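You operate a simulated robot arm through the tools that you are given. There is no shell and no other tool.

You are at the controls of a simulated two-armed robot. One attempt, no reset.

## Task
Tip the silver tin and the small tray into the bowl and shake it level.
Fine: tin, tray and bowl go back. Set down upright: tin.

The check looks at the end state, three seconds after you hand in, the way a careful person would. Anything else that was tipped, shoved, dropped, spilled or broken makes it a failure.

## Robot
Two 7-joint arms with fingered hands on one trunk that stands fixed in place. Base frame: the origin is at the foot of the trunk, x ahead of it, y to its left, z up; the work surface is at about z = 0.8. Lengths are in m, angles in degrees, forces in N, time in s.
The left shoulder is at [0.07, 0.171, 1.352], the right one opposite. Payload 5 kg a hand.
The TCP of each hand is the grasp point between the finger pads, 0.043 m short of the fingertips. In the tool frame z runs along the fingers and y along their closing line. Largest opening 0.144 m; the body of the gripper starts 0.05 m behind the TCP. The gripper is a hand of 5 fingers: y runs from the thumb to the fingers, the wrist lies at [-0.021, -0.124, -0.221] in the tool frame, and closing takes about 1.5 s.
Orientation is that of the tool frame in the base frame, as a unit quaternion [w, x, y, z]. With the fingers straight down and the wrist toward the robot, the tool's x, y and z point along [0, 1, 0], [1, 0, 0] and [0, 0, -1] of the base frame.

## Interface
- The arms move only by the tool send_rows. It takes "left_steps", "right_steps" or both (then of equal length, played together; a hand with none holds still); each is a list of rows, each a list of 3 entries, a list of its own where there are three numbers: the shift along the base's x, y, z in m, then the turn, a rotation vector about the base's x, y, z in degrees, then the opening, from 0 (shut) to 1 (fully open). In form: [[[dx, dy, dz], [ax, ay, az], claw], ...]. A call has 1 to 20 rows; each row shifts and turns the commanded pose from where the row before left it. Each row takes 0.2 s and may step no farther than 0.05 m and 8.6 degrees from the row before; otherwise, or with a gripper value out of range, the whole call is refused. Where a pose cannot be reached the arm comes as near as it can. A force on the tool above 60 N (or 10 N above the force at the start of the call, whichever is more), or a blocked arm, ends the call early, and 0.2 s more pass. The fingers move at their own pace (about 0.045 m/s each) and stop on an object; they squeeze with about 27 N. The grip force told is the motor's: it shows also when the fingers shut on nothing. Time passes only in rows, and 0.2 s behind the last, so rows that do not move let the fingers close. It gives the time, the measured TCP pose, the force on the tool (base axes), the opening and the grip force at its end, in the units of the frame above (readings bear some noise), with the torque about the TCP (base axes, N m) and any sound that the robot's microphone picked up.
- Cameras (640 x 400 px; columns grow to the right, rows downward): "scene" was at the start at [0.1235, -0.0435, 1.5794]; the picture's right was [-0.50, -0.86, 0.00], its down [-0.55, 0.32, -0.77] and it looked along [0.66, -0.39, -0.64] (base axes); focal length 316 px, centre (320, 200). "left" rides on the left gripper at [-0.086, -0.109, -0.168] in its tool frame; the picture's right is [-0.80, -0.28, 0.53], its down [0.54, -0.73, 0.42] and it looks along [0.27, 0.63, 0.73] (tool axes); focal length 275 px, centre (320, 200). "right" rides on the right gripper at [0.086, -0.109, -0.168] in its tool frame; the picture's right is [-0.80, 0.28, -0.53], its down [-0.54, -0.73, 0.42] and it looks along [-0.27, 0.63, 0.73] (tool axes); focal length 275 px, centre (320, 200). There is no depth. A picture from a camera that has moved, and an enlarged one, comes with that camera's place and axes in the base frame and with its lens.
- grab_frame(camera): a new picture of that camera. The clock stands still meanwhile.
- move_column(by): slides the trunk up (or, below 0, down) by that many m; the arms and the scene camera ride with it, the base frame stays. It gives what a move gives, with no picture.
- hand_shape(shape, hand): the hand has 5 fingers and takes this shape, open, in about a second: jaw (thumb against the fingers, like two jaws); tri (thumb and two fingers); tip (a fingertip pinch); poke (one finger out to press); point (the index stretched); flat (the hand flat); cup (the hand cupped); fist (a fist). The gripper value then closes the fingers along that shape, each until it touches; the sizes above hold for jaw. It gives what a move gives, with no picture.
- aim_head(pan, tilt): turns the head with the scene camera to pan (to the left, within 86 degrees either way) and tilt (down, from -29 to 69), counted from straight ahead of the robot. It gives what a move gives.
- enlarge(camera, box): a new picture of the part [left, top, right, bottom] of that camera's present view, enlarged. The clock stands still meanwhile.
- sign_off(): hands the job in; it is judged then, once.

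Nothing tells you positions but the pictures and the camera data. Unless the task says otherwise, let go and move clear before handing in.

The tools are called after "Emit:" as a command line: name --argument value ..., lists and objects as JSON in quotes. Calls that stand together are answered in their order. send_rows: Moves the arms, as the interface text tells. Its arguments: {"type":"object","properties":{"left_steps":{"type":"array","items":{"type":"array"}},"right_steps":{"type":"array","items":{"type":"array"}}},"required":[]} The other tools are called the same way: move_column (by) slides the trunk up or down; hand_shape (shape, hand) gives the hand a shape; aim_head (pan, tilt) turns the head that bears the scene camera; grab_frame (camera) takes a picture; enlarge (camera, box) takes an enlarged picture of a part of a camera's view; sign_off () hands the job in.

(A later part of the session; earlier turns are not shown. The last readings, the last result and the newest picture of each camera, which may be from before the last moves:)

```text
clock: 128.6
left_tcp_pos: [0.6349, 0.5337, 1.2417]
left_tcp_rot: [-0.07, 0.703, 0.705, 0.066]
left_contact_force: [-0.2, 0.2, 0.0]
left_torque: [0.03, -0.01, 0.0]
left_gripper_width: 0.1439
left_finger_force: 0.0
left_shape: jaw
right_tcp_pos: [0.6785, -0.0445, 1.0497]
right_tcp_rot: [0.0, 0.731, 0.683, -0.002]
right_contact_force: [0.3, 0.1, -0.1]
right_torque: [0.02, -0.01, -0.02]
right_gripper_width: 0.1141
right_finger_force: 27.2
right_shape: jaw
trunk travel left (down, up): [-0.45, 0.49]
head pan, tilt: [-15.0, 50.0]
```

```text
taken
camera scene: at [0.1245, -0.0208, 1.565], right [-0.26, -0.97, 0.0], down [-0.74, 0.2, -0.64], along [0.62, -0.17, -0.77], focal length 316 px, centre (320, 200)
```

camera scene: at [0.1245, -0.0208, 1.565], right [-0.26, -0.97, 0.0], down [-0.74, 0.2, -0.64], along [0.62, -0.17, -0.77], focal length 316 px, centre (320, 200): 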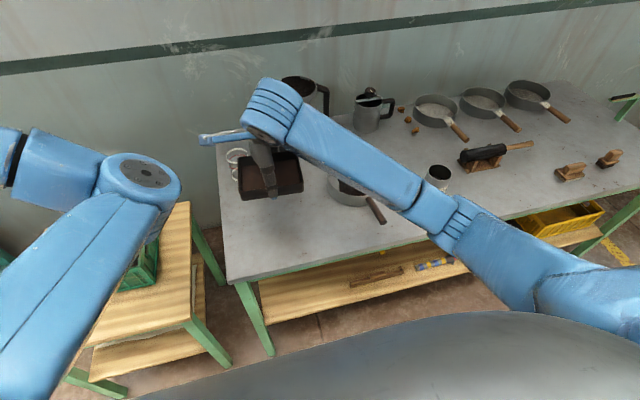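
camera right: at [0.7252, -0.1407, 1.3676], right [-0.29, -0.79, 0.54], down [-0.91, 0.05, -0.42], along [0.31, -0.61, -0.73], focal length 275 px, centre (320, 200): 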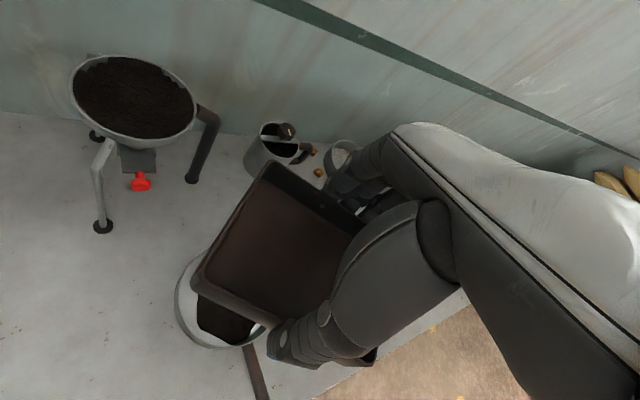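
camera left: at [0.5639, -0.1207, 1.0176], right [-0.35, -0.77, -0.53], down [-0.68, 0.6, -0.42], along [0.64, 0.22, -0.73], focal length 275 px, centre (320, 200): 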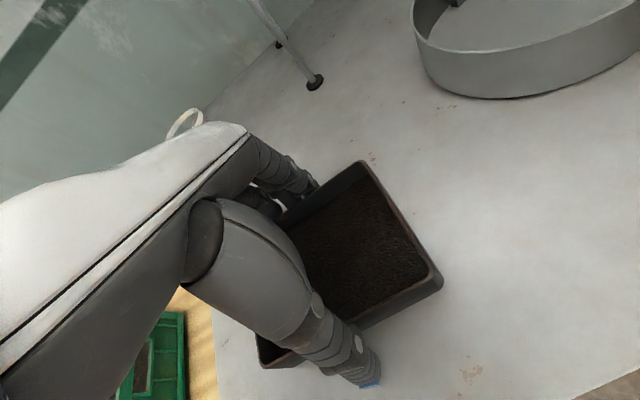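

The tray is right above its place with correct yaw. I'll lower it gently.

Emit:
send_rows --right_steps '[[[0, 0, -0.025], [0, 0, 0], 0], [[0, 0, -0.04], [0, 0, 0], 0], [[0, 0, -0.04], [0, 0, 0], 0], [[0, 0, -0.035], [0, 0, 0], 0], [[0, 0, -0.025], [0, 0, 0], 0], [[0, 0, -0.015], [0, 0, 0], 0], [[0, 0, -0.01], [0, 0, 0], 0], [[0, 0, -0.005], [0, 0, 0], 0], [[0, 0, -0.0025], [0, 0, 0], 0], [[0, 0, 0], [0, 0, 0], 0]]'

Emit:
enlarge --camera "scene" --box '[220, 120, 420, 245]'

```text
clock: 130.8
left_tcp_pos: [0.6356, 0.5351, 1.241]
left_tcp_rot: [-0.07, 0.703, 0.705, 0.065]
left_contact_force: [0.3, -1.1, -0.2]
left_torque: [-0.02, 0.01, -0.04]
left_gripper_width: 0.1437
left_finger_force: 0.2
left_shape: jaw
right_tcp_pos: [0.6769, -0.0445, 0.8522]
right_tcp_rot: [-0.001, 0.73, 0.683, -0.002]
right_contact_force: [0.1, 0.5, -0.2]
right_torque: [0.03, -0.02, 0.0]
right_gripper_width: 0.1142
right_finger_force: 27.1
right_shape: jaw
trunk travel left (down, up): [-0.45, 0.49]
head pan, tilt: [-15.0, 50.0]
```

```text
3.20 times, centred on (320, 182) of scene
camera zoom: at [0.1245, -0.0204, 1.565], right [-0.26, -0.97, 0.0], down [-0.74, 0.2, -0.64], along [0.62, -0.17, -0.77], focal length 1010 px, centre (320, 256)
```

zoom: 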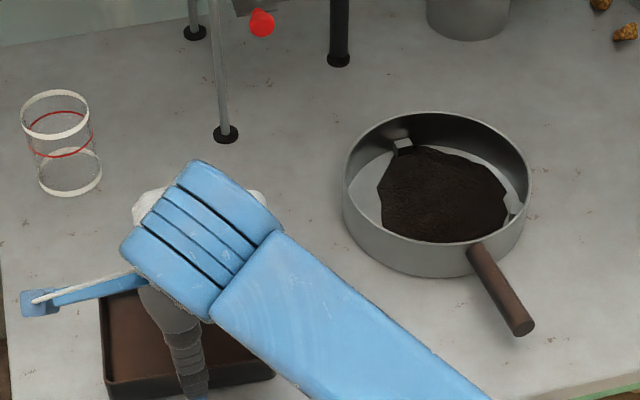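

A millimetre or two remains. I'll lower it, then open.

Emit:
send_rows --right_steps '[[[0, 0, -0.0012], [0, 0, 0], 0], [[0, 0, -0.0012], [0, 0, 0], 0], [[0, 0, 0], [0, 0, 0], 0]]'

Emit:
send_rows --right_steps '[[[0, 0, 0], [0, 0, 0], 0.4], [[0, 0, 0], [0, 0, 0], 0.8], [[0, 0, 0], [0, 0, 0], 1], [[0, 0, 0], [0, 0, 0], 1], [[0, 0, 0], [0, 0, 0], 1], [[0, 0, 0], [0, 0, 0], 1]]'

Emit:
grab_frame --camera "right"

```text
clock: 131.6
left_tcp_pos: [0.6351, 0.5343, 1.2433]
left_tcp_rot: [-0.069, 0.703, 0.705, 0.065]
left_contact_force: [-0.1, 0.0, -0.9]
left_torque: [0.0, -0.02, 0.02]
left_gripper_width: 0.1437
left_finger_force: 0.1
left_shape: jaw
right_tcp_pos: [0.6774, -0.0444, 0.8516]
right_tcp_rot: [0.0, 0.73, 0.683, -0.001]
right_contact_force: [-0.3, 0.5, 8.7]
right_torque: [-0.03, -0.23, 0.03]
right_gripper_width: 0.114
right_finger_force: 26.9
right_shape: jaw
trunk travel left (down, up): [-0.45, 0.49]
head pan, tilt: [-15.0, 50.0]
```

```text
clock: 133.0
left_tcp_pos: [0.6344, 0.5347, 1.2412]
left_tcp_rot: [-0.069, 0.703, 0.705, 0.065]
left_contact_force: [0.4, 0.0, 0.2]
left_torque: [0.0, -0.02, -0.03]
left_gripper_width: 0.1435
left_finger_force: 0.0
left_shape: jaw
right_tcp_pos: [0.678, -0.0436, 0.8505]
right_tcp_rot: [0.0, 0.73, 0.683, -0.002]
right_contact_force: [-0.8, 0.2, 0.9]
right_torque: [-0.01, 0.01, 0.01]
right_gripper_width: 0.1436
right_finger_force: 0.1
right_shape: jaw
trunk travel left (down, up): [-0.45, 0.49]
head pan, tilt: [-15.0, 50.0]
```

```text
taken
camera right: at [0.5754, 0.0497, 1.0182], right [0.23, -0.81, 0.54], down [-0.76, -0.49, -0.42], along [0.6, -0.31, -0.73], focal length 275 px, centre (320, 200)
```

right: 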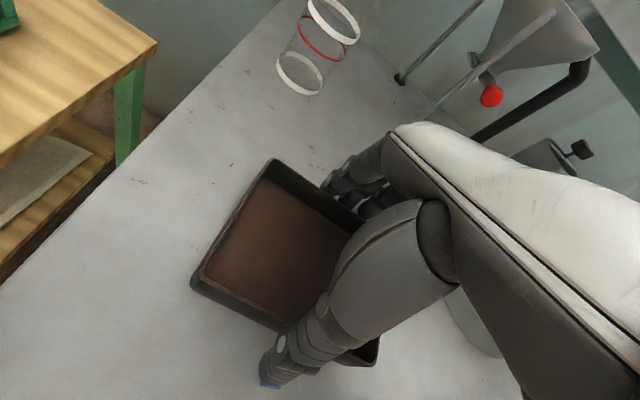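

The tray is back and released. I'll lift clear, then rehearse in the air the tin-pouring pose (hand tipping past vertical above the bowl).

Emit:
send_rows --right_steps '[[[0, 0, 0.02], [0, 0, 0], 1], [[0, 0, 0.035], [0, 0, 0], 1], [[0, 0, 0.045], [0, 0, 0], 1], [[0, 0, 0.045], [0, 0, 0], 1], [[0, -0.005, 0.045], [0, 0, 0], 1], [[0.005, -0.02, 0.04], [0, 0, 0.5], 1], [[0.01, -0.035, 0.03], [0, 0, 0.5], 1], [[0.01, -0.045, 0.01], [0, 0, 0.5], 1], [[0.01, -0.045, 0.01], [0, 0, 0.5], 1], [[0.01, -0.045, 0], [0, 0, 0.5], 1], [[0.01, -0.045, 0], [0, 0, 0.5], 1], [[0.01, -0.045, 0], [0, 0, 0.5], 1], [[0.005, -0.02, 0], [0, 0, 0.3], 1], [[0, 0, 0], [0, 0, 0], 1]]'

Emit:
grab_frame --camera "scene"

Emit:
enlarge --camera "scene" --box '[220, 120, 420, 245]'

```text
clock: 136.0
left_tcp_pos: [0.6353, 0.5352, 1.2411]
left_tcp_rot: [-0.069, 0.703, 0.705, 0.065]
left_contact_force: [0.7, 0.4, -0.4]
left_torque: [-0.02, -0.02, 0.02]
left_gripper_width: 0.1441
left_finger_force: 0.0
left_shape: jaw
right_tcp_pos: [0.7475, -0.3492, 1.1295]
right_tcp_rot: [0.0, 0.708, 0.707, -0.002]
right_contact_force: [-1.1, 0.4, 0.0]
right_torque: [0.01, 0.02, 0.02]
right_gripper_width: 0.1438
right_finger_force: 0.2
right_shape: jaw
trunk travel left (down, up): [-0.45, 0.49]
head pan, tilt: [-15.0, 50.0]
```

```text
taken
camera scene: at [0.1243, -0.0198, 1.565], right [-0.26, -0.97, 0.0], down [-0.74, 0.2, -0.64], along [0.62, -0.17, -0.77], focal length 316 px, centre (320, 200)
```

scene: 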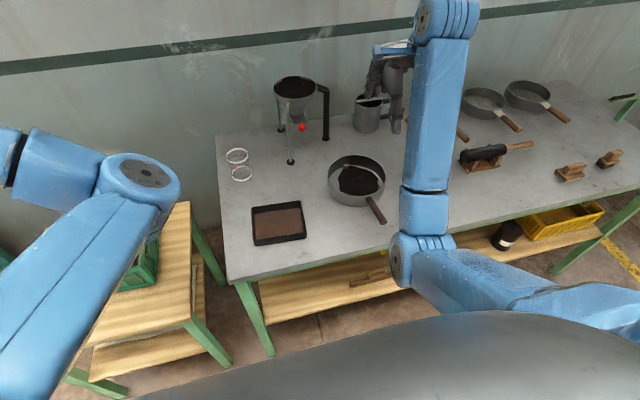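

```text
3.20 times, centred on (320, 182) of scene
camera zoom: at [0.1243, -0.0198, 1.565], right [-0.26, -0.97, 0.0], down [-0.74, 0.2, -0.64], along [0.62, -0.17, -0.77], focal length 1010 px, centre (320, 256)
```

zoom: 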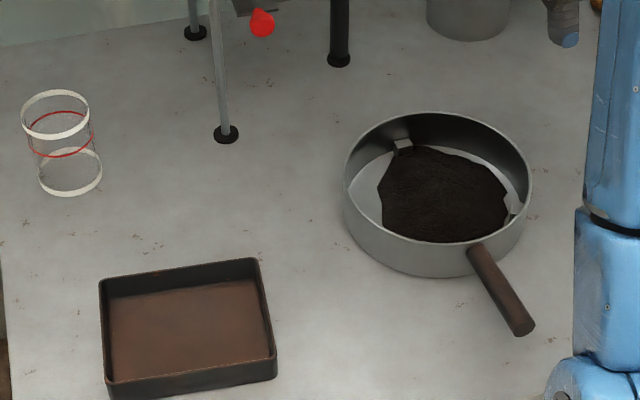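

The tray sits within about a millimetre of where it started, and the bowl hasn't moved. For the tin I'd like a front grip with a roll of the wrist to the left, so I'll rehearse that in the air: first pitching the hand up to point forward.

Emit:
send_rows --right_steps '[[[0, 0, 0.005], [0, -5, 0], 1], [[0, 0, 0.005], [0, -8, 0], 1], [[0, 0, 0.005], [0, -8, 0], 1], [[0, 0, 0.005], [0, -8, 0], 1], [[0, 0, 0], [0, -8, 0], 1], [[0, 0, 0], [0, -8, 0], 1], [[0, 0, 0], [0, -8, 0], 1], [[0, 0, 0], [0, -8, 0], 1], [[0, 0, 0], [0, -8, 0], 1], [[0, 0, 0], [0, -8, 0], 1], [[0, 0, 0], [0, -8, 0], 1], [[0, 0, 0], [0, -5, 0], 1], [[0, 0, 0], [0, 0, 0], 1]]'

Emit:
grab_frame --camera "scene"

```text
clock: 138.8
left_tcp_pos: [0.6356, 0.5347, 1.2423]
left_tcp_rot: [-0.069, 0.703, 0.705, 0.065]
left_contact_force: [-0.6, 0.1, -0.1]
left_torque: [0.0, -0.02, 0.01]
left_gripper_width: 0.1438
left_finger_force: 0.0
left_shape: jaw
right_tcp_pos: [0.7482, -0.3499, 1.1502]
right_tcp_rot: [0.5, 0.5, 0.5, 0.5]
right_contact_force: [-0.1, 0.2, -0.1]
right_torque: [0.0, -0.01, -0.04]
right_gripper_width: 0.1439
right_finger_force: 0.1
right_shape: jaw
trunk travel left (down, up): [-0.45, 0.49]
head pan, tilt: [-15.0, 50.0]
```

```text
taken
camera scene: at [0.124, -0.0203, 1.565], right [-0.26, -0.97, 0.0], down [-0.74, 0.2, -0.64], along [0.62, -0.17, -0.77], focal length 316 px, centre (320, 200)
```

scene: 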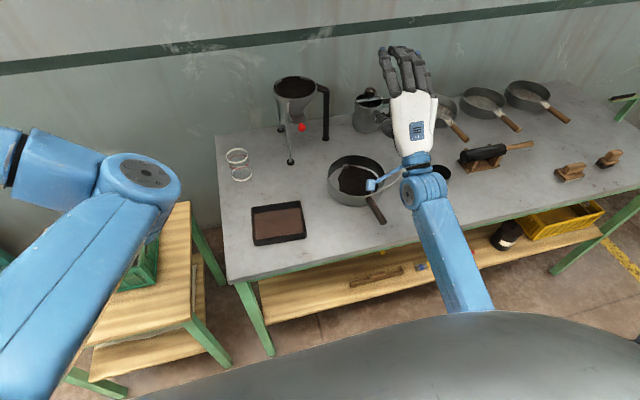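

The forward-pointing pose is exact. Now I'll rehearse rolling further to the left, to where a tin would be tipped well past horizontal.

Emit:
send_rows --right_steps '[[[0, 0, 0], [-5, 0, 0], 1], [[0, 0, 0], [-8, 0, 0], 1], [[0, 0, 0], [-8, 0, 0], 1], [[0, 0, 0], [-8, 0, 0], 1], [[0, 0, 0], [-8, 0, 0], 1], [[0, 0, 0], [-8, 0, 0], 1], [[0, 0, 0], [-5, 0, 0], 1], [[0, 0, 0], [0, 0, 0], 1]]'

Emit:
grab_frame --camera "scene"

```text
clock: 140.6
left_tcp_pos: [0.6357, 0.5346, 1.2402]
left_tcp_rot: [-0.069, 0.703, 0.705, 0.065]
left_contact_force: [-0.1, 0.0, -0.2]
left_torque: [0.04, 0.01, -0.02]
left_gripper_width: 0.1436
left_finger_force: 0.1
left_shape: jaw
right_tcp_pos: [0.7476, -0.3492, 1.1501]
right_tcp_rot: [0.665, 0.243, 0.664, 0.241]
right_contact_force: [-0.1, -0.5, -0.4]
right_torque: [-0.01, -0.01, 0.01]
right_gripper_width: 0.1437
right_finger_force: 0.0
right_shape: jaw
trunk travel left (down, up): [-0.45, 0.49]
head pan, tilt: [-15.0, 50.0]
```

```text
taken
camera scene: at [0.1243, -0.0203, 1.565], right [-0.26, -0.97, 0.0], down [-0.74, 0.2, -0.64], along [0.62, -0.17, -0.77], focal length 316 px, centre (320, 200)
```

scene: 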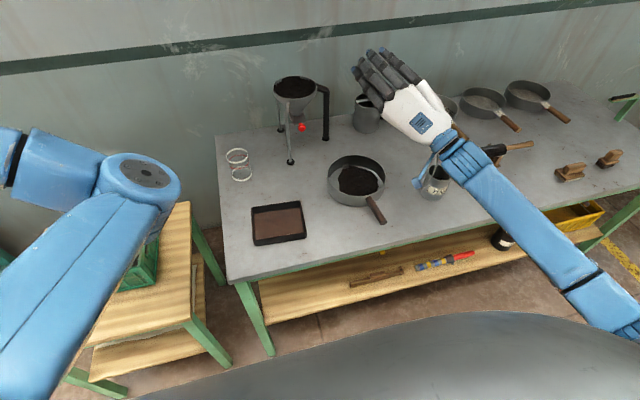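

A 140° roll is reachable, so pouring by rolling works. Before choosing the grip, I want to see how far the other fingers extend below the pinch point.

Emit:
enlarge --camera "scene" --box '[330, 30, 490, 200]'

Emit:
grab_frame --camera "right"

Emit:
enlarge --camera "scene" --box '[390, 140, 490, 220]'

```text
2.35 times, centred on (410, 115) of scene
camera zoom: at [0.1243, -0.0203, 1.565], right [-0.26, -0.97, 0.0], down [-0.74, 0.2, -0.64], along [0.62, -0.17, -0.77], focal length 742 px, centre (108, 400)
```

zoom: 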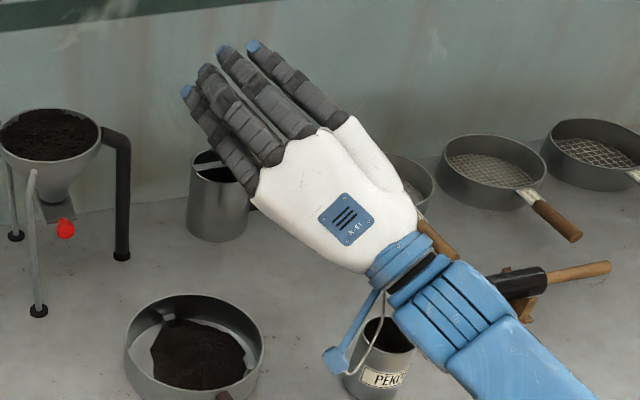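

```text
taken
camera right: at [0.5801, -0.3761, 1.0151], right [-0.53, -0.29, 0.79], down [0.42, -0.91, -0.05], along [0.73, 0.31, 0.61], focal length 275 px, centre (320, 200)
```

right: 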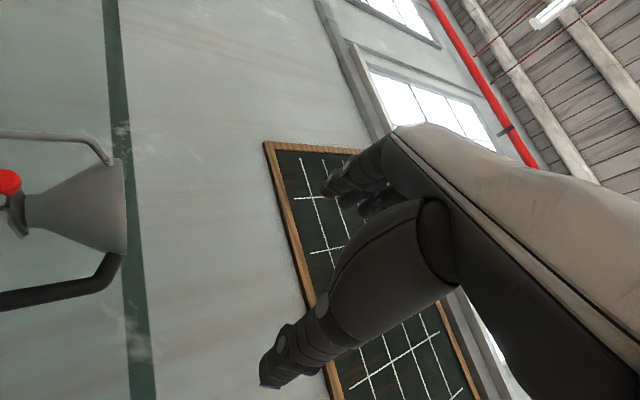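

```text
5.00 times, centred on (440, 180) of scene
camera zoom: at [0.1243, -0.0203, 1.565], right [-0.26, -0.97, 0.0], down [-0.74, 0.2, -0.64], along [0.62, -0.17, -0.77], focal length 1578 px, centre (-280, 300)
```

zoom: 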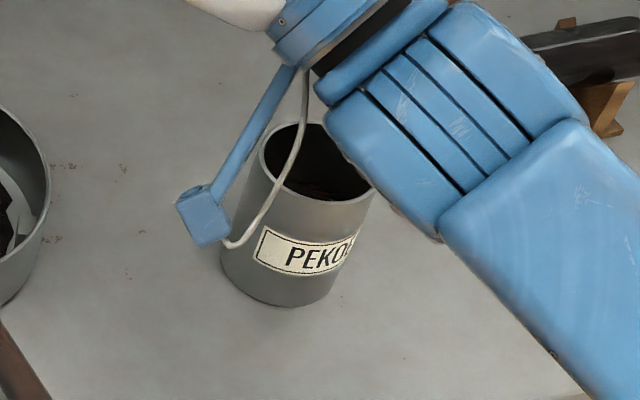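

The index finger lines up with the grasp point and the others extend about 8 cm to one side, so an upright grip low on the tin needs the thumb side down. I'll test whether the right arm can roll all the way to that pose here in the air.

Emit:
send_rows --right_steps '[[[-0.01, -0.01, 0], [-5, 0, 0], 1], [[-0.01, -0.01, 0], [-8, 0, 0], 1], [[-0.01, -0.01, 0], [-8, 0, 0], 1], [[-0.01, -0.01, 0], [-8, 0, 0], 1], [[-0.01, -0.01, 0], [-8, 0, 0], 1], [[0, 0, 0], [-3, 0, 0], 1], [[0, 0, 0], [0, 0, 0], 1]]'

Emit:
grab_frame --camera "scene"

```text
clock: 142.2
left_tcp_pos: [0.6346, 0.5339, 1.24]
left_tcp_rot: [-0.069, 0.703, 0.705, 0.065]
left_contact_force: [0.2, -0.1, 0.3]
left_torque: [0.02, 0.01, -0.01]
left_gripper_width: 0.1437
left_finger_force: 0.1
left_shape: jaw
right_tcp_pos: [0.6974, -0.3994, 1.1507]
right_tcp_rot: [0.708, 0.001, 0.706, -0.001]
right_contact_force: [-0.4, 0.4, -0.3]
right_torque: [0.0, -0.02, 0.0]
right_gripper_width: 0.1436
right_finger_force: 0.1
right_shape: jaw
trunk travel left (down, up): [-0.45, 0.49]
head pan, tilt: [-15.0, 50.0]
```

```text
taken
camera scene: at [0.1241, -0.0207, 1.565], right [-0.26, -0.97, 0.0], down [-0.74, 0.2, -0.64], along [0.62, -0.17, -0.77], focal length 316 px, centre (320, 200)
```

scene: 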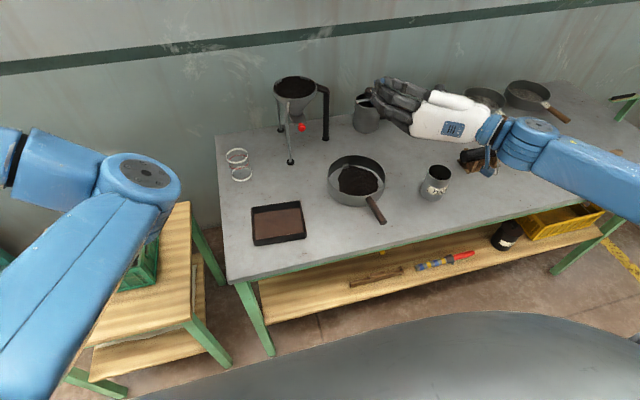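

The thumb-down pose is reachable too. Now I'll try the "tri" shape, thumb and two fingers, which should grip the tin more evenly, and look at it.

Emit:
hand_shape --hand "right" --shape "tri"

Emit:
grab_frame --camera "right"

Emit:
enlarge --camera "scene" --box '[340, 50, 540, 200]'

```text
clock: 143.1
left_tcp_pos: [0.6348, 0.5348, 1.2418]
left_tcp_rot: [-0.07, 0.703, 0.705, 0.066]
left_contact_force: [1.1, 0.0, 0.4]
left_torque: [0.03, -0.02, 0.0]
left_gripper_width: 0.1438
left_finger_force: 0.0
left_shape: jaw
right_tcp_pos: [0.6982, -0.3975, 1.1501]
right_tcp_rot: [0.708, 0.002, 0.707, -0.001]
right_contact_force: [1.0, -0.2, -0.3]
right_torque: [0.01, 0.0, 0.01]
right_gripper_width: 0.1439
right_finger_force: 0.1
right_shape: tri
trunk travel left (down, up): [-0.45, 0.49]
head pan, tilt: [-15.0, 50.0]
```

```text
taken
camera right: at [0.5302, -0.5066, 1.0641], right [-0.54, 0.29, 0.8], down [0.42, -0.73, 0.54], along [0.73, 0.62, 0.27], focal length 275 px, centre (320, 200)
```

right: 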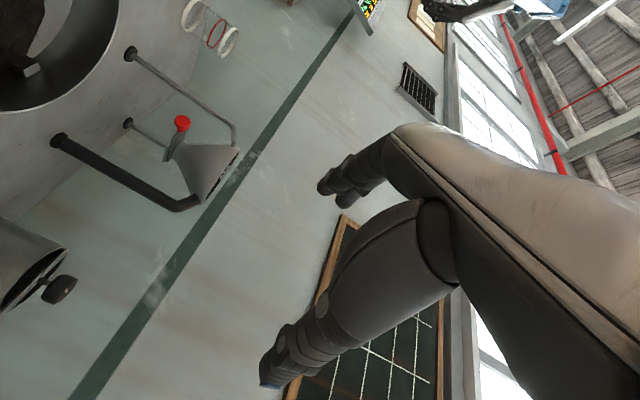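

```text
2.67 times, centred on (440, 125) of scene
camera zoom: at [0.1244, -0.0204, 1.565], right [-0.26, -0.97, 0.0], down [-0.74, 0.2, -0.64], along [0.62, -0.17, -0.77], focal length 841 px, centre (0, 400)
```

zoom: 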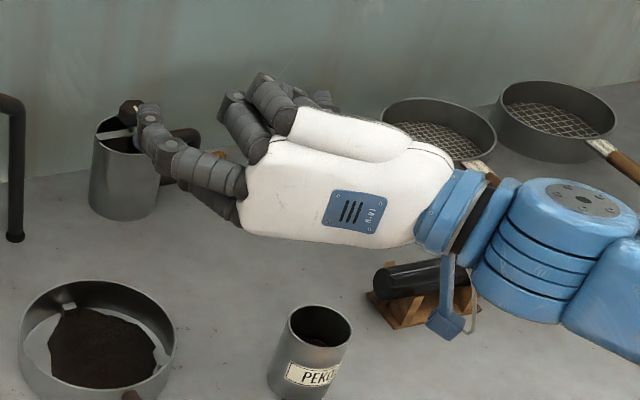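

With "tri", two fingers and the thumb stay out while the rest curl away. I'll turn the hand to its grip orientation (yaw -30°, pitched 20° down) and bring it above the tin.

Emit:
send_rows --right_steps '[[[-0.004, -0.015, 0], [0, 0, -5], 1], [[-0.005, -0.022, -0.01], [0, 0, -8], 1], [[-0.005, -0.022, -0.01], [0, 0, -8], 1], [[-0.005, -0.022, -0.01], [0, 0, -8], 1], [[-0.005, -0.022, -0.01], [0, 0, -1], 1], [[-0.004, -0.018, -0.01], [2.5, 4.33, 0], 1], [[-0.004, -0.012, -0.01], [3.5, 6.06, 0], 1], [[0, 0, -0.005], [3.0, 5.2, 0], 1], [[0, 0, 0], [1.0, 1.73, 0], 1], [[0, 0, 0], [0, 0, 0], 1]]'

Emit:
aim_head --pan -35 --tilt 48

Emit:
grab_frame --camera "scene"

Emit:
grab_frame --camera "right"

```text
clock: 145.3
left_tcp_pos: [0.6353, 0.5343, 1.2414]
left_tcp_rot: [-0.07, 0.703, 0.705, 0.064]
left_contact_force: [-0.2, -0.2, 0.1]
left_torque: [0.02, 0.01, 0.02]
left_gripper_width: 0.1438
left_finger_force: 0.0
left_shape: jaw
right_tcp_pos: [0.6653, -0.532, 1.0857]
right_tcp_rot: [0.554, 0.213, 0.791, -0.149]
right_contact_force: [-0.4, -0.7, -0.1]
right_torque: [-0.02, 0.04, 0.02]
right_gripper_width: 0.1437
right_finger_force: 0.0
right_shape: tri
trunk travel left (down, up): [-0.45, 0.49]
head pan, tilt: [-15.0, 50.0]
```

```text
clock: 146.1
left_tcp_pos: [0.6352, 0.5357, 1.2421]
left_tcp_rot: [-0.07, 0.703, 0.705, 0.065]
left_contact_force: [0.5, 0.2, -0.3]
left_torque: [-0.01, -0.04, 0.02]
left_gripper_width: 0.144
left_finger_force: 0.1
left_shape: jaw
right_tcp_pos: [0.6648, -0.5327, 1.0857]
right_tcp_rot: [0.554, 0.211, 0.791, -0.151]
right_contact_force: [-0.7, -0.6, 0.1]
right_torque: [-0.01, 0.01, -0.01]
right_gripper_width: 0.1438
right_finger_force: 0.1
right_shape: tri
trunk travel left (down, up): [-0.45, 0.49]
head pan, tilt: [-35.0, 48.0]
```

```text
taken
camera scene: at [0.1145, -0.0457, 1.5677], right [-0.57, -0.82, 0.0], down [-0.61, 0.43, -0.67], along [0.55, -0.38, -0.74], focal length 316 px, centre (320, 200)
```

scene: 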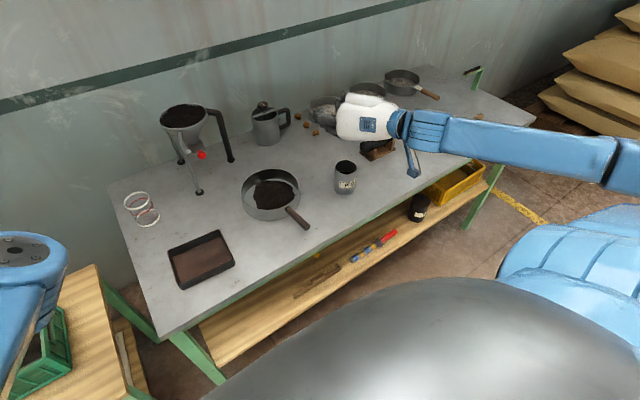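

```text
taken
camera right: at [0.4496, -0.5317, 1.0613], right [-0.06, 0.36, 0.93], down [0.14, -0.92, 0.37], along [0.99, 0.15, 0.0], focal length 275 px, centre (320, 200)
```

right: 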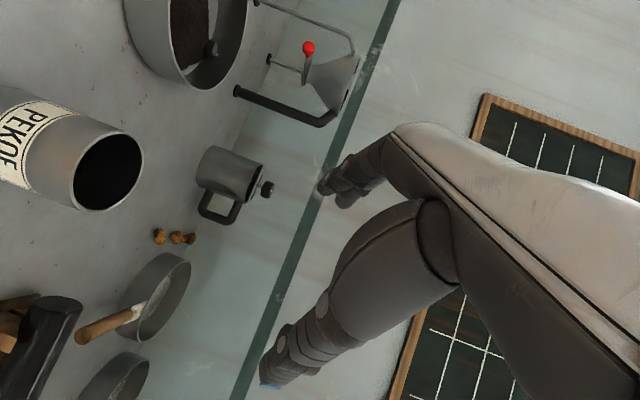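

The hand hovers above the tin, and the wrist camera also sees it. I'll measure the tin more precisely.

Emit:
enlarge --camera "scene" --box '[300, 80, 440, 210]'

Emit:
enlarge --camera "scene" --box '[320, 150, 376, 206]'

```text
3.08 times, centred on (370, 145) of scene
camera zoom: at [0.1145, -0.0457, 1.5677], right [-0.57, -0.82, 0.0], down [-0.61, 0.43, -0.67], along [0.55, -0.38, -0.74], focal length 971 px, centre (166, 369)
```

zoom: 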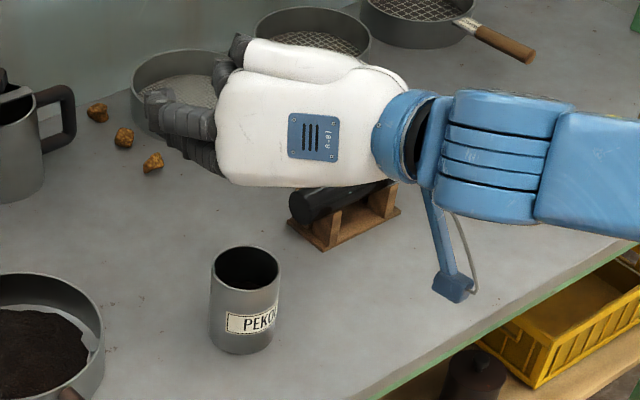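

```text
7.14 times, centred on (348, 178) of scene
camera zoom: at [0.1145, -0.0457, 1.5677], right [-0.57, -0.82, 0.0], down [-0.61, 0.43, -0.67], along [0.55, -0.38, -0.74], focal length 2254 px, centre (120, 357)
```

zoom: 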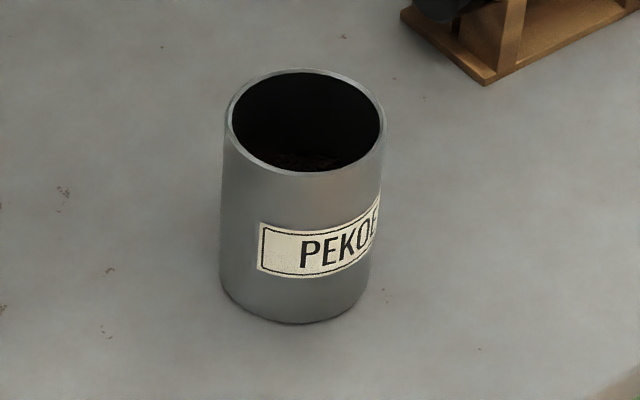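

The tin axis is at about (0.677, -0.540), with a diameter of 0.071 and a height of 0.097. I'll go down until the fingers are just above its rim and check the alignment.

Emit:
send_rows --right_steps '[[[0.0015, -0.001, -0.025], [0, 0, 0], 1], [[0.002, -0.0015, -0.04], [0, 0, 0], 1], [[0, 0, -0.04], [0, 0, 0], 1], [[0, 0, -0.03], [0, 0, 0], 1], [[0, 0, -0.02], [0, 0, 0], 1], [[0, 0, 0], [0, 0, 0], 1]]'

Emit:
grab_frame --camera "right"

Emit:
enlarge --camera "scene" --box '[290, 90, 430, 220]'

```text
clock: 147.5
left_tcp_pos: [0.6356, 0.5334, 1.2419]
left_tcp_rot: [-0.069, 0.703, 0.705, 0.066]
left_contact_force: [-0.1, 0.0, 0.2]
left_torque: [-0.01, -0.02, 0.0]
left_gripper_width: 0.1438
left_finger_force: 0.0
left_shape: jaw
right_tcp_pos: [0.6689, -0.5347, 0.93]
right_tcp_rot: [0.555, 0.211, 0.79, -0.149]
right_contact_force: [-0.1, 1.5, 0.2]
right_torque: [0.0, -0.01, 0.03]
right_gripper_width: 0.1439
right_finger_force: 0.1
right_shape: tri
trunk travel left (down, up): [-0.45, 0.49]
head pan, tilt: [-35.0, 48.0]
```

```text
taken
camera right: at [0.4531, -0.5342, 0.9068], right [-0.06, 0.36, 0.93], down [0.14, -0.92, 0.37], along [0.99, 0.15, 0.0], focal length 275 px, centre (320, 200)
```

right: 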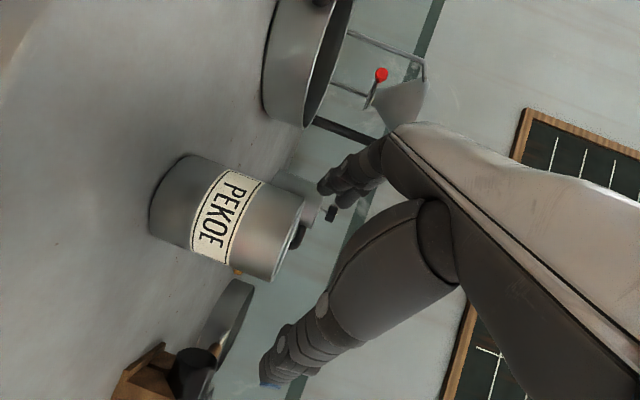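

```text
3.08 times, centred on (360, 155) of scene
camera zoom: at [0.1142, -0.0455, 1.5678], right [-0.57, -0.82, 0.0], down [-0.61, 0.43, -0.67], along [0.55, -0.38, -0.74], focal length 971 px, centre (197, 338)
```

zoom: 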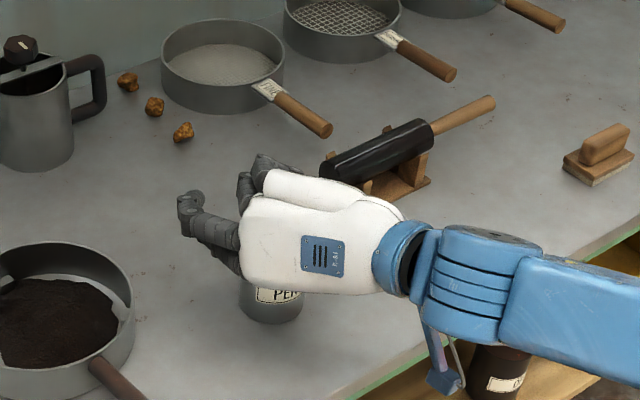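

The tin is centred between the thumb and the fingers. I'll lower to mid-height of the tin.

Emit:
send_rows --right_steps '[[[0, 0, -0.015], [0, 0, 0], 1], [[0, 0, -0.02], [0, 0, 0], 1], [[0, 0, -0.02], [0, 0, 0], 1], [[0, 0, -0.015], [0, 0, 0], 1], [[0, 0, -0.01], [0, 0, 0], 1], [[0, 0, 0], [0, 0, 0], 1]]'

Emit:
grab_frame --camera "right"

Emit:
enlarge --camera "scene" --box '[290, 110, 430, 240]'

```text
clock: 148.9
left_tcp_pos: [0.6341, 0.5365, 1.243]
left_tcp_rot: [-0.068, 0.703, 0.705, 0.067]
left_contact_force: [0.4, 0.4, 0.7]
left_torque: [-0.01, 0.02, 0.02]
left_gripper_width: 0.1437
left_finger_force: 0.1
left_shape: jaw
right_tcp_pos: [0.6692, -0.5333, 0.8574]
right_tcp_rot: [0.559, 0.212, 0.788, -0.15]
right_contact_force: [-0.6, -2.4, 34.1]
right_torque: [0.84, -0.01, 0.07]
right_gripper_width: 0.144
right_finger_force: 0.2
right_shape: tri
trunk travel left (down, up): [-0.45, 0.49]
head pan, tilt: [-35.0, 48.0]
```

```text
taken
camera right: at [0.454, -0.5336, 0.8315], right [-0.07, 0.36, 0.93], down [0.14, -0.92, 0.37], along [0.99, 0.15, 0.01], focal length 275 px, centre (320, 200)
```

right: 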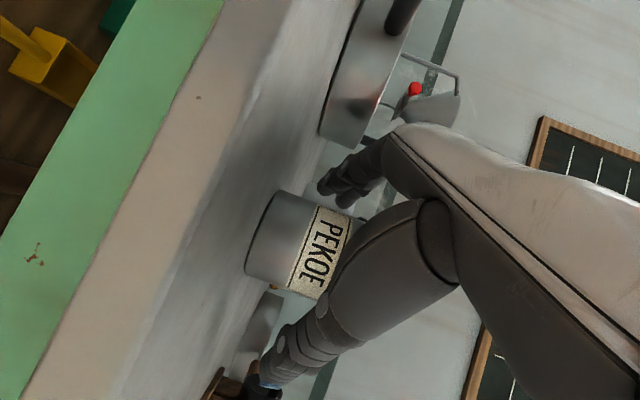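

```text
3.08 times, centred on (360, 175) of scene
camera zoom: at [0.1115, -0.0437, 1.5686], right [-0.57, -0.82, 0.0], down [-0.61, 0.43, -0.67], along [0.55, -0.38, -0.74], focal length 971 px, centre (197, 277)
```

zoom: 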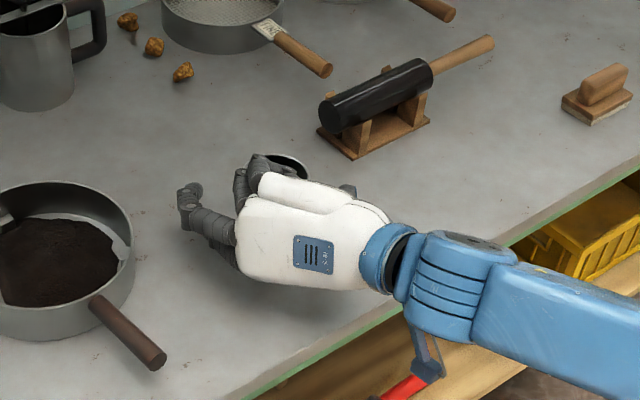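

The reading jumped to 34 N upward: a curled finger has come down on the tin's rim. I'll back off upward at once and check that the tin is still in place.

Emit:
send_rows --right_steps '[[[0, 0, 0.012], [0, 0, 0], 1], [[0, 0, 0.01], [0, 0, 0], 1], [[0, 0, 0], [0, 0, 0], 1]]'

Emit:
grab_frame --camera "right"

Emit:
enlarge --camera "scene" --box '[290, 110, 430, 240]'

```text
clock: 149.7
left_tcp_pos: [0.6345, 0.5344, 1.2409]
left_tcp_rot: [-0.07, 0.702, 0.705, 0.066]
left_contact_force: [0.1, -0.4, -0.6]
left_torque: [0.01, 0.0, 0.03]
left_gripper_width: 0.144
left_finger_force: 0.1
left_shape: jaw
right_tcp_pos: [0.6683, -0.5337, 0.8711]
right_tcp_rot: [0.554, 0.214, 0.79, -0.151]
right_contact_force: [0.3, 0.1, 0.9]
right_torque: [-0.02, 0.01, 0.01]
right_gripper_width: 0.1436
right_finger_force: 0.1
right_shape: tri
trunk travel left (down, up): [-0.45, 0.49]
head pan, tilt: [-35.0, 48.0]
```

```text
taken
camera right: at [0.4525, -0.5335, 0.8482], right [-0.06, 0.36, 0.93], down [0.14, -0.92, 0.37], along [0.99, 0.15, 0.0], focal length 275 px, centre (320, 200)
```

right: 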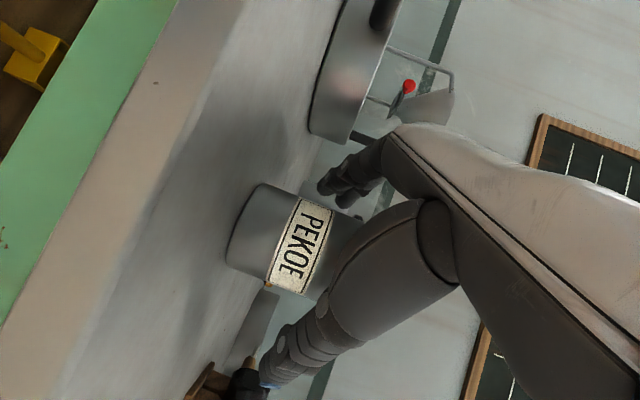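

```text
3.08 times, centred on (360, 175) of scene
camera zoom: at [0.1141, -0.0454, 1.5677], right [-0.57, -0.82, 0.0], down [-0.61, 0.43, -0.67], along [0.55, -0.38, -0.74], focal length 971 px, centre (197, 277)
```

zoom: 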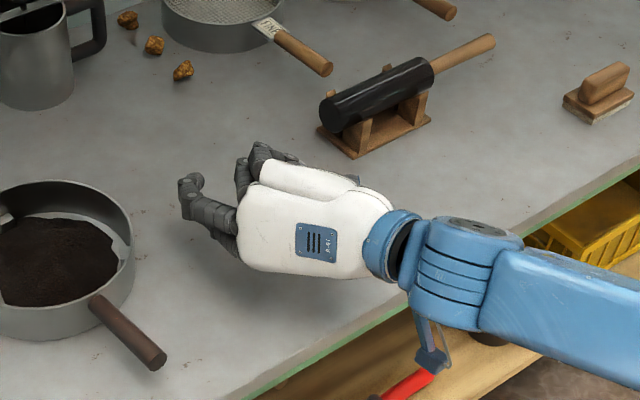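

The tin is unmoved and the contact is gone. I'll grip a little higher, with the curled fingers clear of the rim, and close partway to look first.

Emit:
send_rows --right_steps '[[[-0.004, 0.0025, -0.005], [0, 0, 0], 1], [[0, 0, 0], [0, 0, 0], 0.9], [[0, 0, 0], [0, 0, 0], 0.8], [[0, 0, 0], [0, 0, 0], 0.7], [[0, 0, 0], [0, 0, 0], 0.65], [[0, 0, 0], [0, 0, 0], 0.65], [[0, 0, 0], [0, 0, 0], 0.65]]'

Emit:
grab_frame --camera "right"

Emit:
enlarge --camera "scene" --box '[290, 110, 430, 240]'

```text
clock: 151.3
left_tcp_pos: [0.6353, 0.535, 1.2427]
left_tcp_rot: [-0.069, 0.703, 0.705, 0.065]
left_contact_force: [-0.2, -1.0, 0.2]
left_torque: [0.0, -0.03, 0.01]
left_gripper_width: 0.1441
left_finger_force: 0.0
left_shape: jaw
right_tcp_pos: [0.6654, -0.5306, 0.8678]
right_tcp_rot: [0.554, 0.212, 0.791, -0.15]
right_contact_force: [-0.1, 0.2, 0.2]
right_torque: [0.0, -0.02, 0.04]
right_gripper_width: 0.0941
right_finger_force: 0.1
right_shape: tri
trunk travel left (down, up): [-0.45, 0.49]
head pan, tilt: [-35.0, 48.0]
```

```text
taken
camera right: at [0.4491, -0.5314, 0.8435], right [-0.06, 0.36, 0.93], down [0.14, -0.92, 0.37], along [0.99, 0.15, 0.0], focal length 275 px, centre (320, 200)
```

right: 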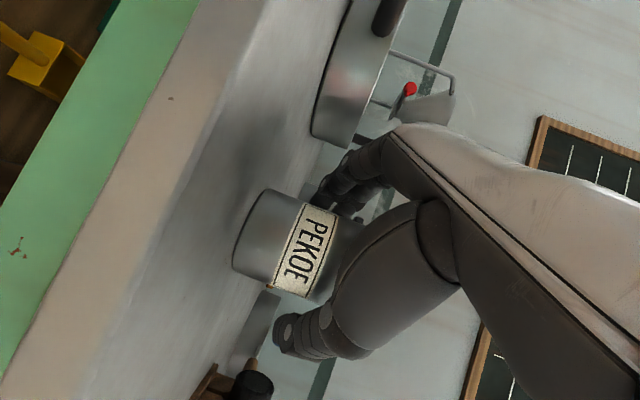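

```text
3.08 times, centred on (360, 175) of scene
camera zoom: at [0.1144, -0.0458, 1.5677], right [-0.57, -0.82, 0.0], down [-0.61, 0.43, -0.67], along [0.55, -0.38, -0.74], focal length 971 px, centre (197, 277)
```

zoom: 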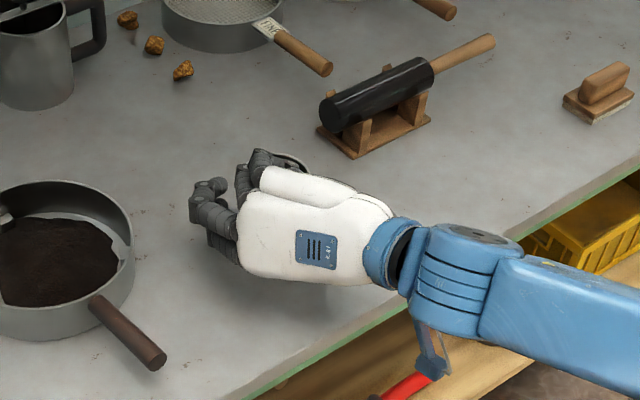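

The fingers are closing evenly with no contact yet. I'll continue to close onto the tin.

Emit:
send_rows --right_steps '[[[0, 0, 0], [0, 0, 0], 0.6], [[0, 0, 0], [0, 0, 0], 0.55], [[0, 0, 0], [0, 0, 0], 0.5], [[0, 0, 0], [0, 0, 0], 0.45], [[0, 0, 0], [0, 0, 0], 0.4], [[0, 0, 0], [0, 0, 0], 0.3], [[0, 0, 0], [0, 0, 0], 0.2], [[0, 0, 0], [0, 0, 0], 0], [[0, 0, 0], [0, 0, 0], 0], [[0, 0, 0], [0, 0, 0], 0]]'

Emit:
grab_frame --camera "right"

Emit:
enlarge --camera "scene" --box '[290, 110, 430, 240]'

```text
clock: 153.5
left_tcp_pos: [0.6351, 0.5354, 1.2413]
left_tcp_rot: [-0.069, 0.703, 0.705, 0.066]
left_contact_force: [0.1, -0.1, 0.6]
left_torque: [0.0, -0.02, 0.01]
left_gripper_width: 0.1437
left_finger_force: 0.1
left_shape: jaw
right_tcp_pos: [0.6664, -0.5318, 0.8669]
right_tcp_rot: [0.554, 0.212, 0.791, -0.149]
right_contact_force: [0.2, 0.4, 0.2]
right_torque: [0.02, 0.02, -0.03]
right_gripper_width: 0.0591
right_finger_force: 27.2
right_shape: tri
trunk travel left (down, up): [-0.45, 0.49]
head pan, tilt: [-35.0, 48.0]
```

```text
taken
camera right: at [0.4491, -0.5315, 0.8434], right [-0.06, 0.36, 0.93], down [0.14, -0.92, 0.37], along [0.99, 0.15, 0.0], focal length 275 px, centre (320, 200)
```

right: 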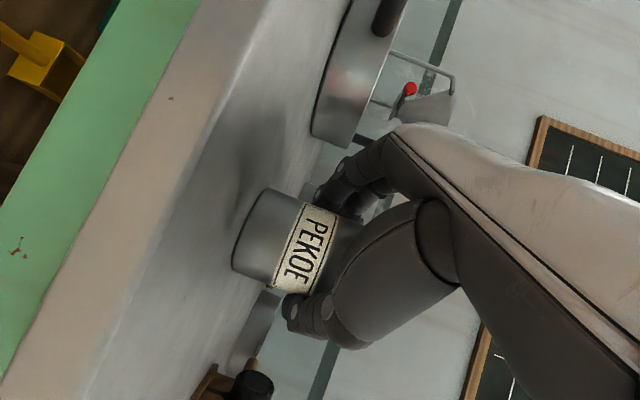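

```text
3.08 times, centred on (360, 175) of scene
camera zoom: at [0.1144, -0.0458, 1.5677], right [-0.57, -0.82, 0.0], down [-0.61, 0.43, -0.67], along [0.55, -0.38, -0.74], focal length 971 px, centre (197, 277)
```

zoom: 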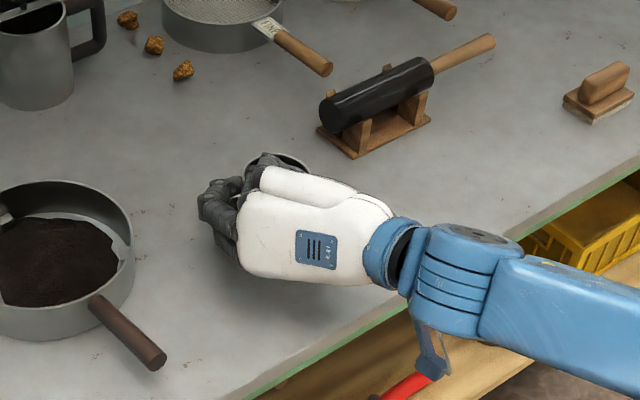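

The tin is gripped at 27 N and hasn't shifted. I'll lift slightly to test the grip.

Emit:
send_rows --right_steps '[[[0, 0, 0.005], [0, 0, 0], 0], [[0, 0, 0.01], [0, 0, 0], 0], [[0, 0, 0.015], [0, 0, 0], 0], [[0, 0, 0], [0, 0, 0], 0]]'

Emit:
grab_frame --camera "right"

Emit:
enlarge --camera "scene" --box '[290, 110, 430, 240]'

```text
clock: 154.5
left_tcp_pos: [0.6356, 0.5343, 1.2418]
left_tcp_rot: [-0.069, 0.703, 0.705, 0.066]
left_contact_force: [0.7, 0.4, 0.3]
left_torque: [0.02, 0.01, -0.03]
left_gripper_width: 0.1439
left_finger_force: 0.0
left_shape: jaw
right_tcp_pos: [0.6643, -0.5319, 0.8966]
right_tcp_rot: [0.554, 0.213, 0.79, -0.15]
right_contact_force: [0.7, -0.2, -1.0]
right_torque: [0.01, 0.02, -0.01]
right_gripper_width: 0.059
right_finger_force: 27.1
right_shape: tri
trunk travel left (down, up): [-0.45, 0.49]
head pan, tilt: [-35.0, 48.0]
```

```text
taken
camera right: at [0.4492, -0.532, 0.8732], right [-0.06, 0.36, 0.93], down [0.14, -0.92, 0.37], along [0.99, 0.15, 0.0], focal length 275 px, centre (320, 200)
```

right: 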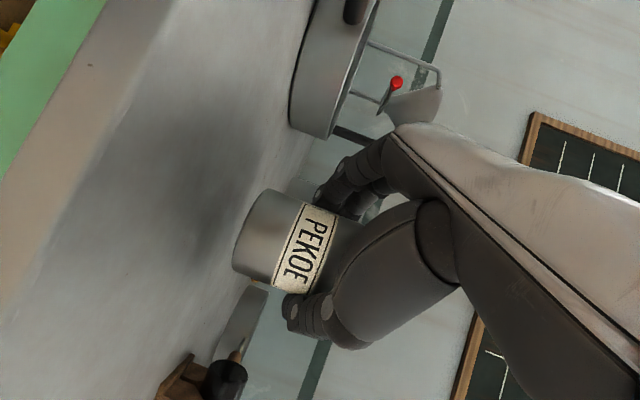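

```text
3.08 times, centred on (360, 175) of scene
camera zoom: at [0.1146, -0.046, 1.5677], right [-0.57, -0.82, 0.0], down [-0.61, 0.43, -0.67], along [0.55, -0.38, -0.74], focal length 971 px, centre (197, 277)
```

zoom: 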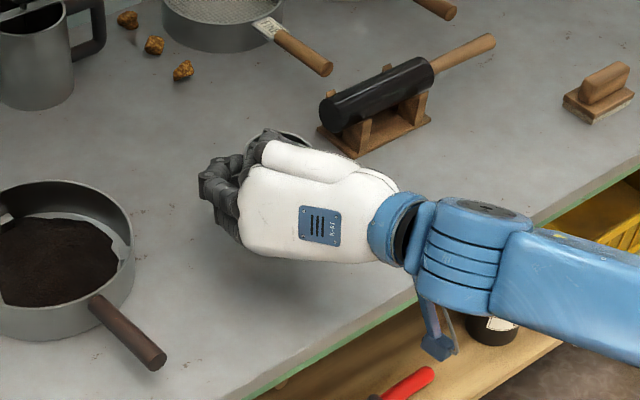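

The tin hangs firmly and upright in the hand. I'll raise it well clear first.

Emit:
send_rows --right_steps '[[[0, 0, 0.02], [0, 0, 0], 0], [[0, 0, 0.03], [0, 0, 0], 0], [[0, 0, 0.035], [0, 0, 0], 0], [[0, 0, 0.035], [0, 0, 0], 0], [[0, 0, 0.025], [0, 0, 0], 0], [[0, 0, 0.01], [0, 0, 0], 0], [[0, 0, 0], [0, 0, 0], 0]]'

Emit:
grab_frame --camera "scene"

Emit:
grab_frame --camera "right"

```text
clock: 156.1
left_tcp_pos: [0.6362, 0.5339, 1.242]
left_tcp_rot: [-0.07, 0.703, 0.705, 0.066]
left_contact_force: [0.0, -0.1, -0.4]
left_torque: [-0.01, -0.01, -0.03]
left_gripper_width: 0.1437
left_finger_force: 0.1
left_shape: jaw
right_tcp_pos: [0.6654, -0.5314, 1.0532]
right_tcp_rot: [0.554, 0.212, 0.791, -0.149]
right_contact_force: [0.2, 0.3, -1.1]
right_torque: [0.02, 0.02, -0.02]
right_gripper_width: 0.0589
right_finger_force: 27.6
right_shape: tri
trunk travel left (down, up): [-0.45, 0.49]
head pan, tilt: [-35.0, 48.0]
```

```text
taken
camera scene: at [0.1146, -0.0459, 1.5677], right [-0.57, -0.82, 0.0], down [-0.61, 0.43, -0.67], along [0.55, -0.38, -0.74], focal length 316 px, centre (320, 200)
```

scene: 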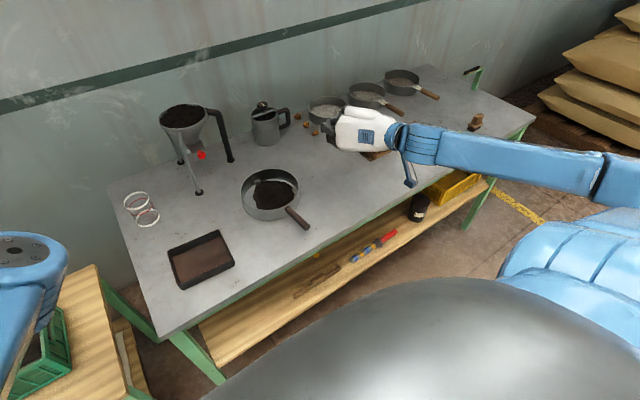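

```text
taken
camera right: at [0.4488, -0.5315, 1.0283], right [-0.06, 0.36, 0.93], down [0.14, -0.92, 0.37], along [0.99, 0.15, 0.0], focal length 275 px, centre (320, 200)
```

right: 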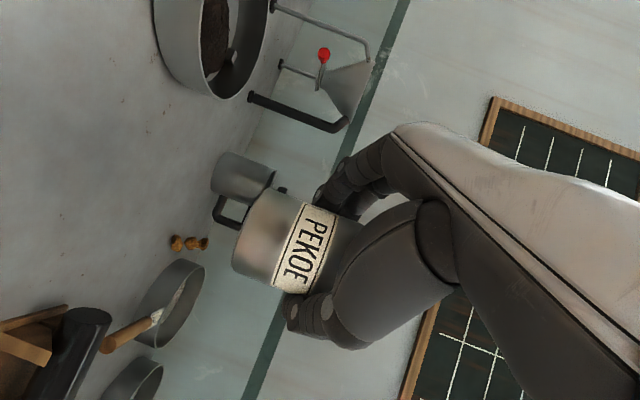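

I'll carry the tin upright over to just left of the bowl's centre while turning the hand in yaw.

Emit:
send_rows --right_steps '[[[0.005, 0.014, 0], [0, 0, 2.5], 0], [[0.008, 0.024, 0], [0, 0, 4.5], 0], [[0.0095, 0.028, 0], [0, 0, 5], 0], [[0.0095, 0.028, 0], [0, 0, 5], 0], [[0.0095, 0.028, 0], [0, 0, 5], 0], [[0.0095, 0.028, 0], [0, 0, 5], 0], [[0.0095, 0.028, 0], [0, 0, 5], 0], [[0.0095, 0.028, 0], [0, 0, 5], 0], [[0.0095, 0.028, 0], [0, 0, 5], 0], [[0.0085, 0.025, 0], [0, 0, 4.5], 0], [[0.0055, 0.0165, 0], [0, 0, 3], 0], [[0.0025, 0.008, 0], [0, 0, 0.5], 0], [[0, 0, 0], [0, 0, 0], 0]]'

Emit:
aim_head --pan -20 --tilt 48

Emit:
grab_frame --camera "scene"

Emit:
grab_frame --camera "right"

```text
clock: 157.9
left_tcp_pos: [0.6341, 0.5356, 1.243]
left_tcp_rot: [-0.069, 0.704, 0.704, 0.065]
left_contact_force: [0.2, -0.2, 0.6]
left_torque: [0.02, 0.06, -0.03]
left_gripper_width: 0.1438
left_finger_force: 0.1
left_shape: jaw
right_tcp_pos: [0.57, -0.3395, 0.8371]
right_tcp_rot: [0.416, -0.019, 0.909, 0.032]
right_contact_force: [-9.1, -4.8, 35.4]
right_torque: [0.95, -0.38, 0.28]
right_gripper_width: 0.0465
right_finger_force: 27.0
right_shape: tri
trunk travel left (down, up): [-0.45, 0.49]
head pan, tilt: [-35.0, 48.0]
stopped in row 8 (right hand): the force on the tool passed its limit at 95 N (the readings are from after the stop); the commanded pose is now the measured one
```

```text
clock: 158.7
left_tcp_pos: [0.6313, 0.5363, 1.2439]
left_tcp_rot: [-0.067, 0.702, 0.705, 0.066]
left_contact_force: [-1.1, -0.6, -0.3]
left_torque: [-0.01, 0.0, 0.0]
left_gripper_width: 0.1439
left_finger_force: 0.0
left_shape: jaw
right_tcp_pos: [0.57, -0.3403, 0.8366]
right_tcp_rot: [0.417, -0.02, 0.908, 0.031]
right_contact_force: [-2.6, -6.1, 52.5]
right_torque: [1.01, -0.89, -0.11]
right_gripper_width: 0.0465
right_finger_force: 26.5
right_shape: tri
trunk travel left (down, up): [-0.45, 0.49]
head pan, tilt: [-20.0, 48.0]
```

```text
taken
camera scene: at [0.1191, -0.0258, 1.5685], right [-0.34, -0.94, 0.0], down [-0.7, 0.25, -0.67], along [0.63, -0.23, -0.74], focal length 316 px, centre (320, 200)
```

scene: 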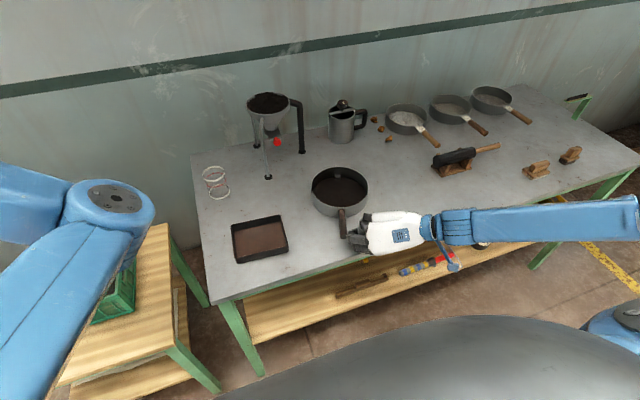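

```text
taken
camera right: at [0.3937, -0.4609, 0.8761], right [0.1, 0.25, 0.96], down [0.72, -0.69, 0.11], along [0.69, 0.68, -0.25], focal length 275 px, centre (320, 200)
```

right: 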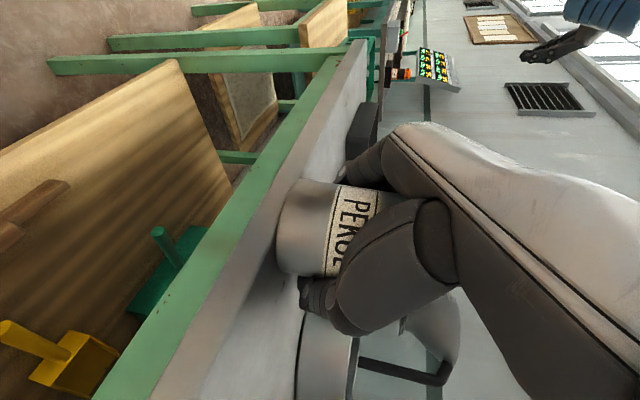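

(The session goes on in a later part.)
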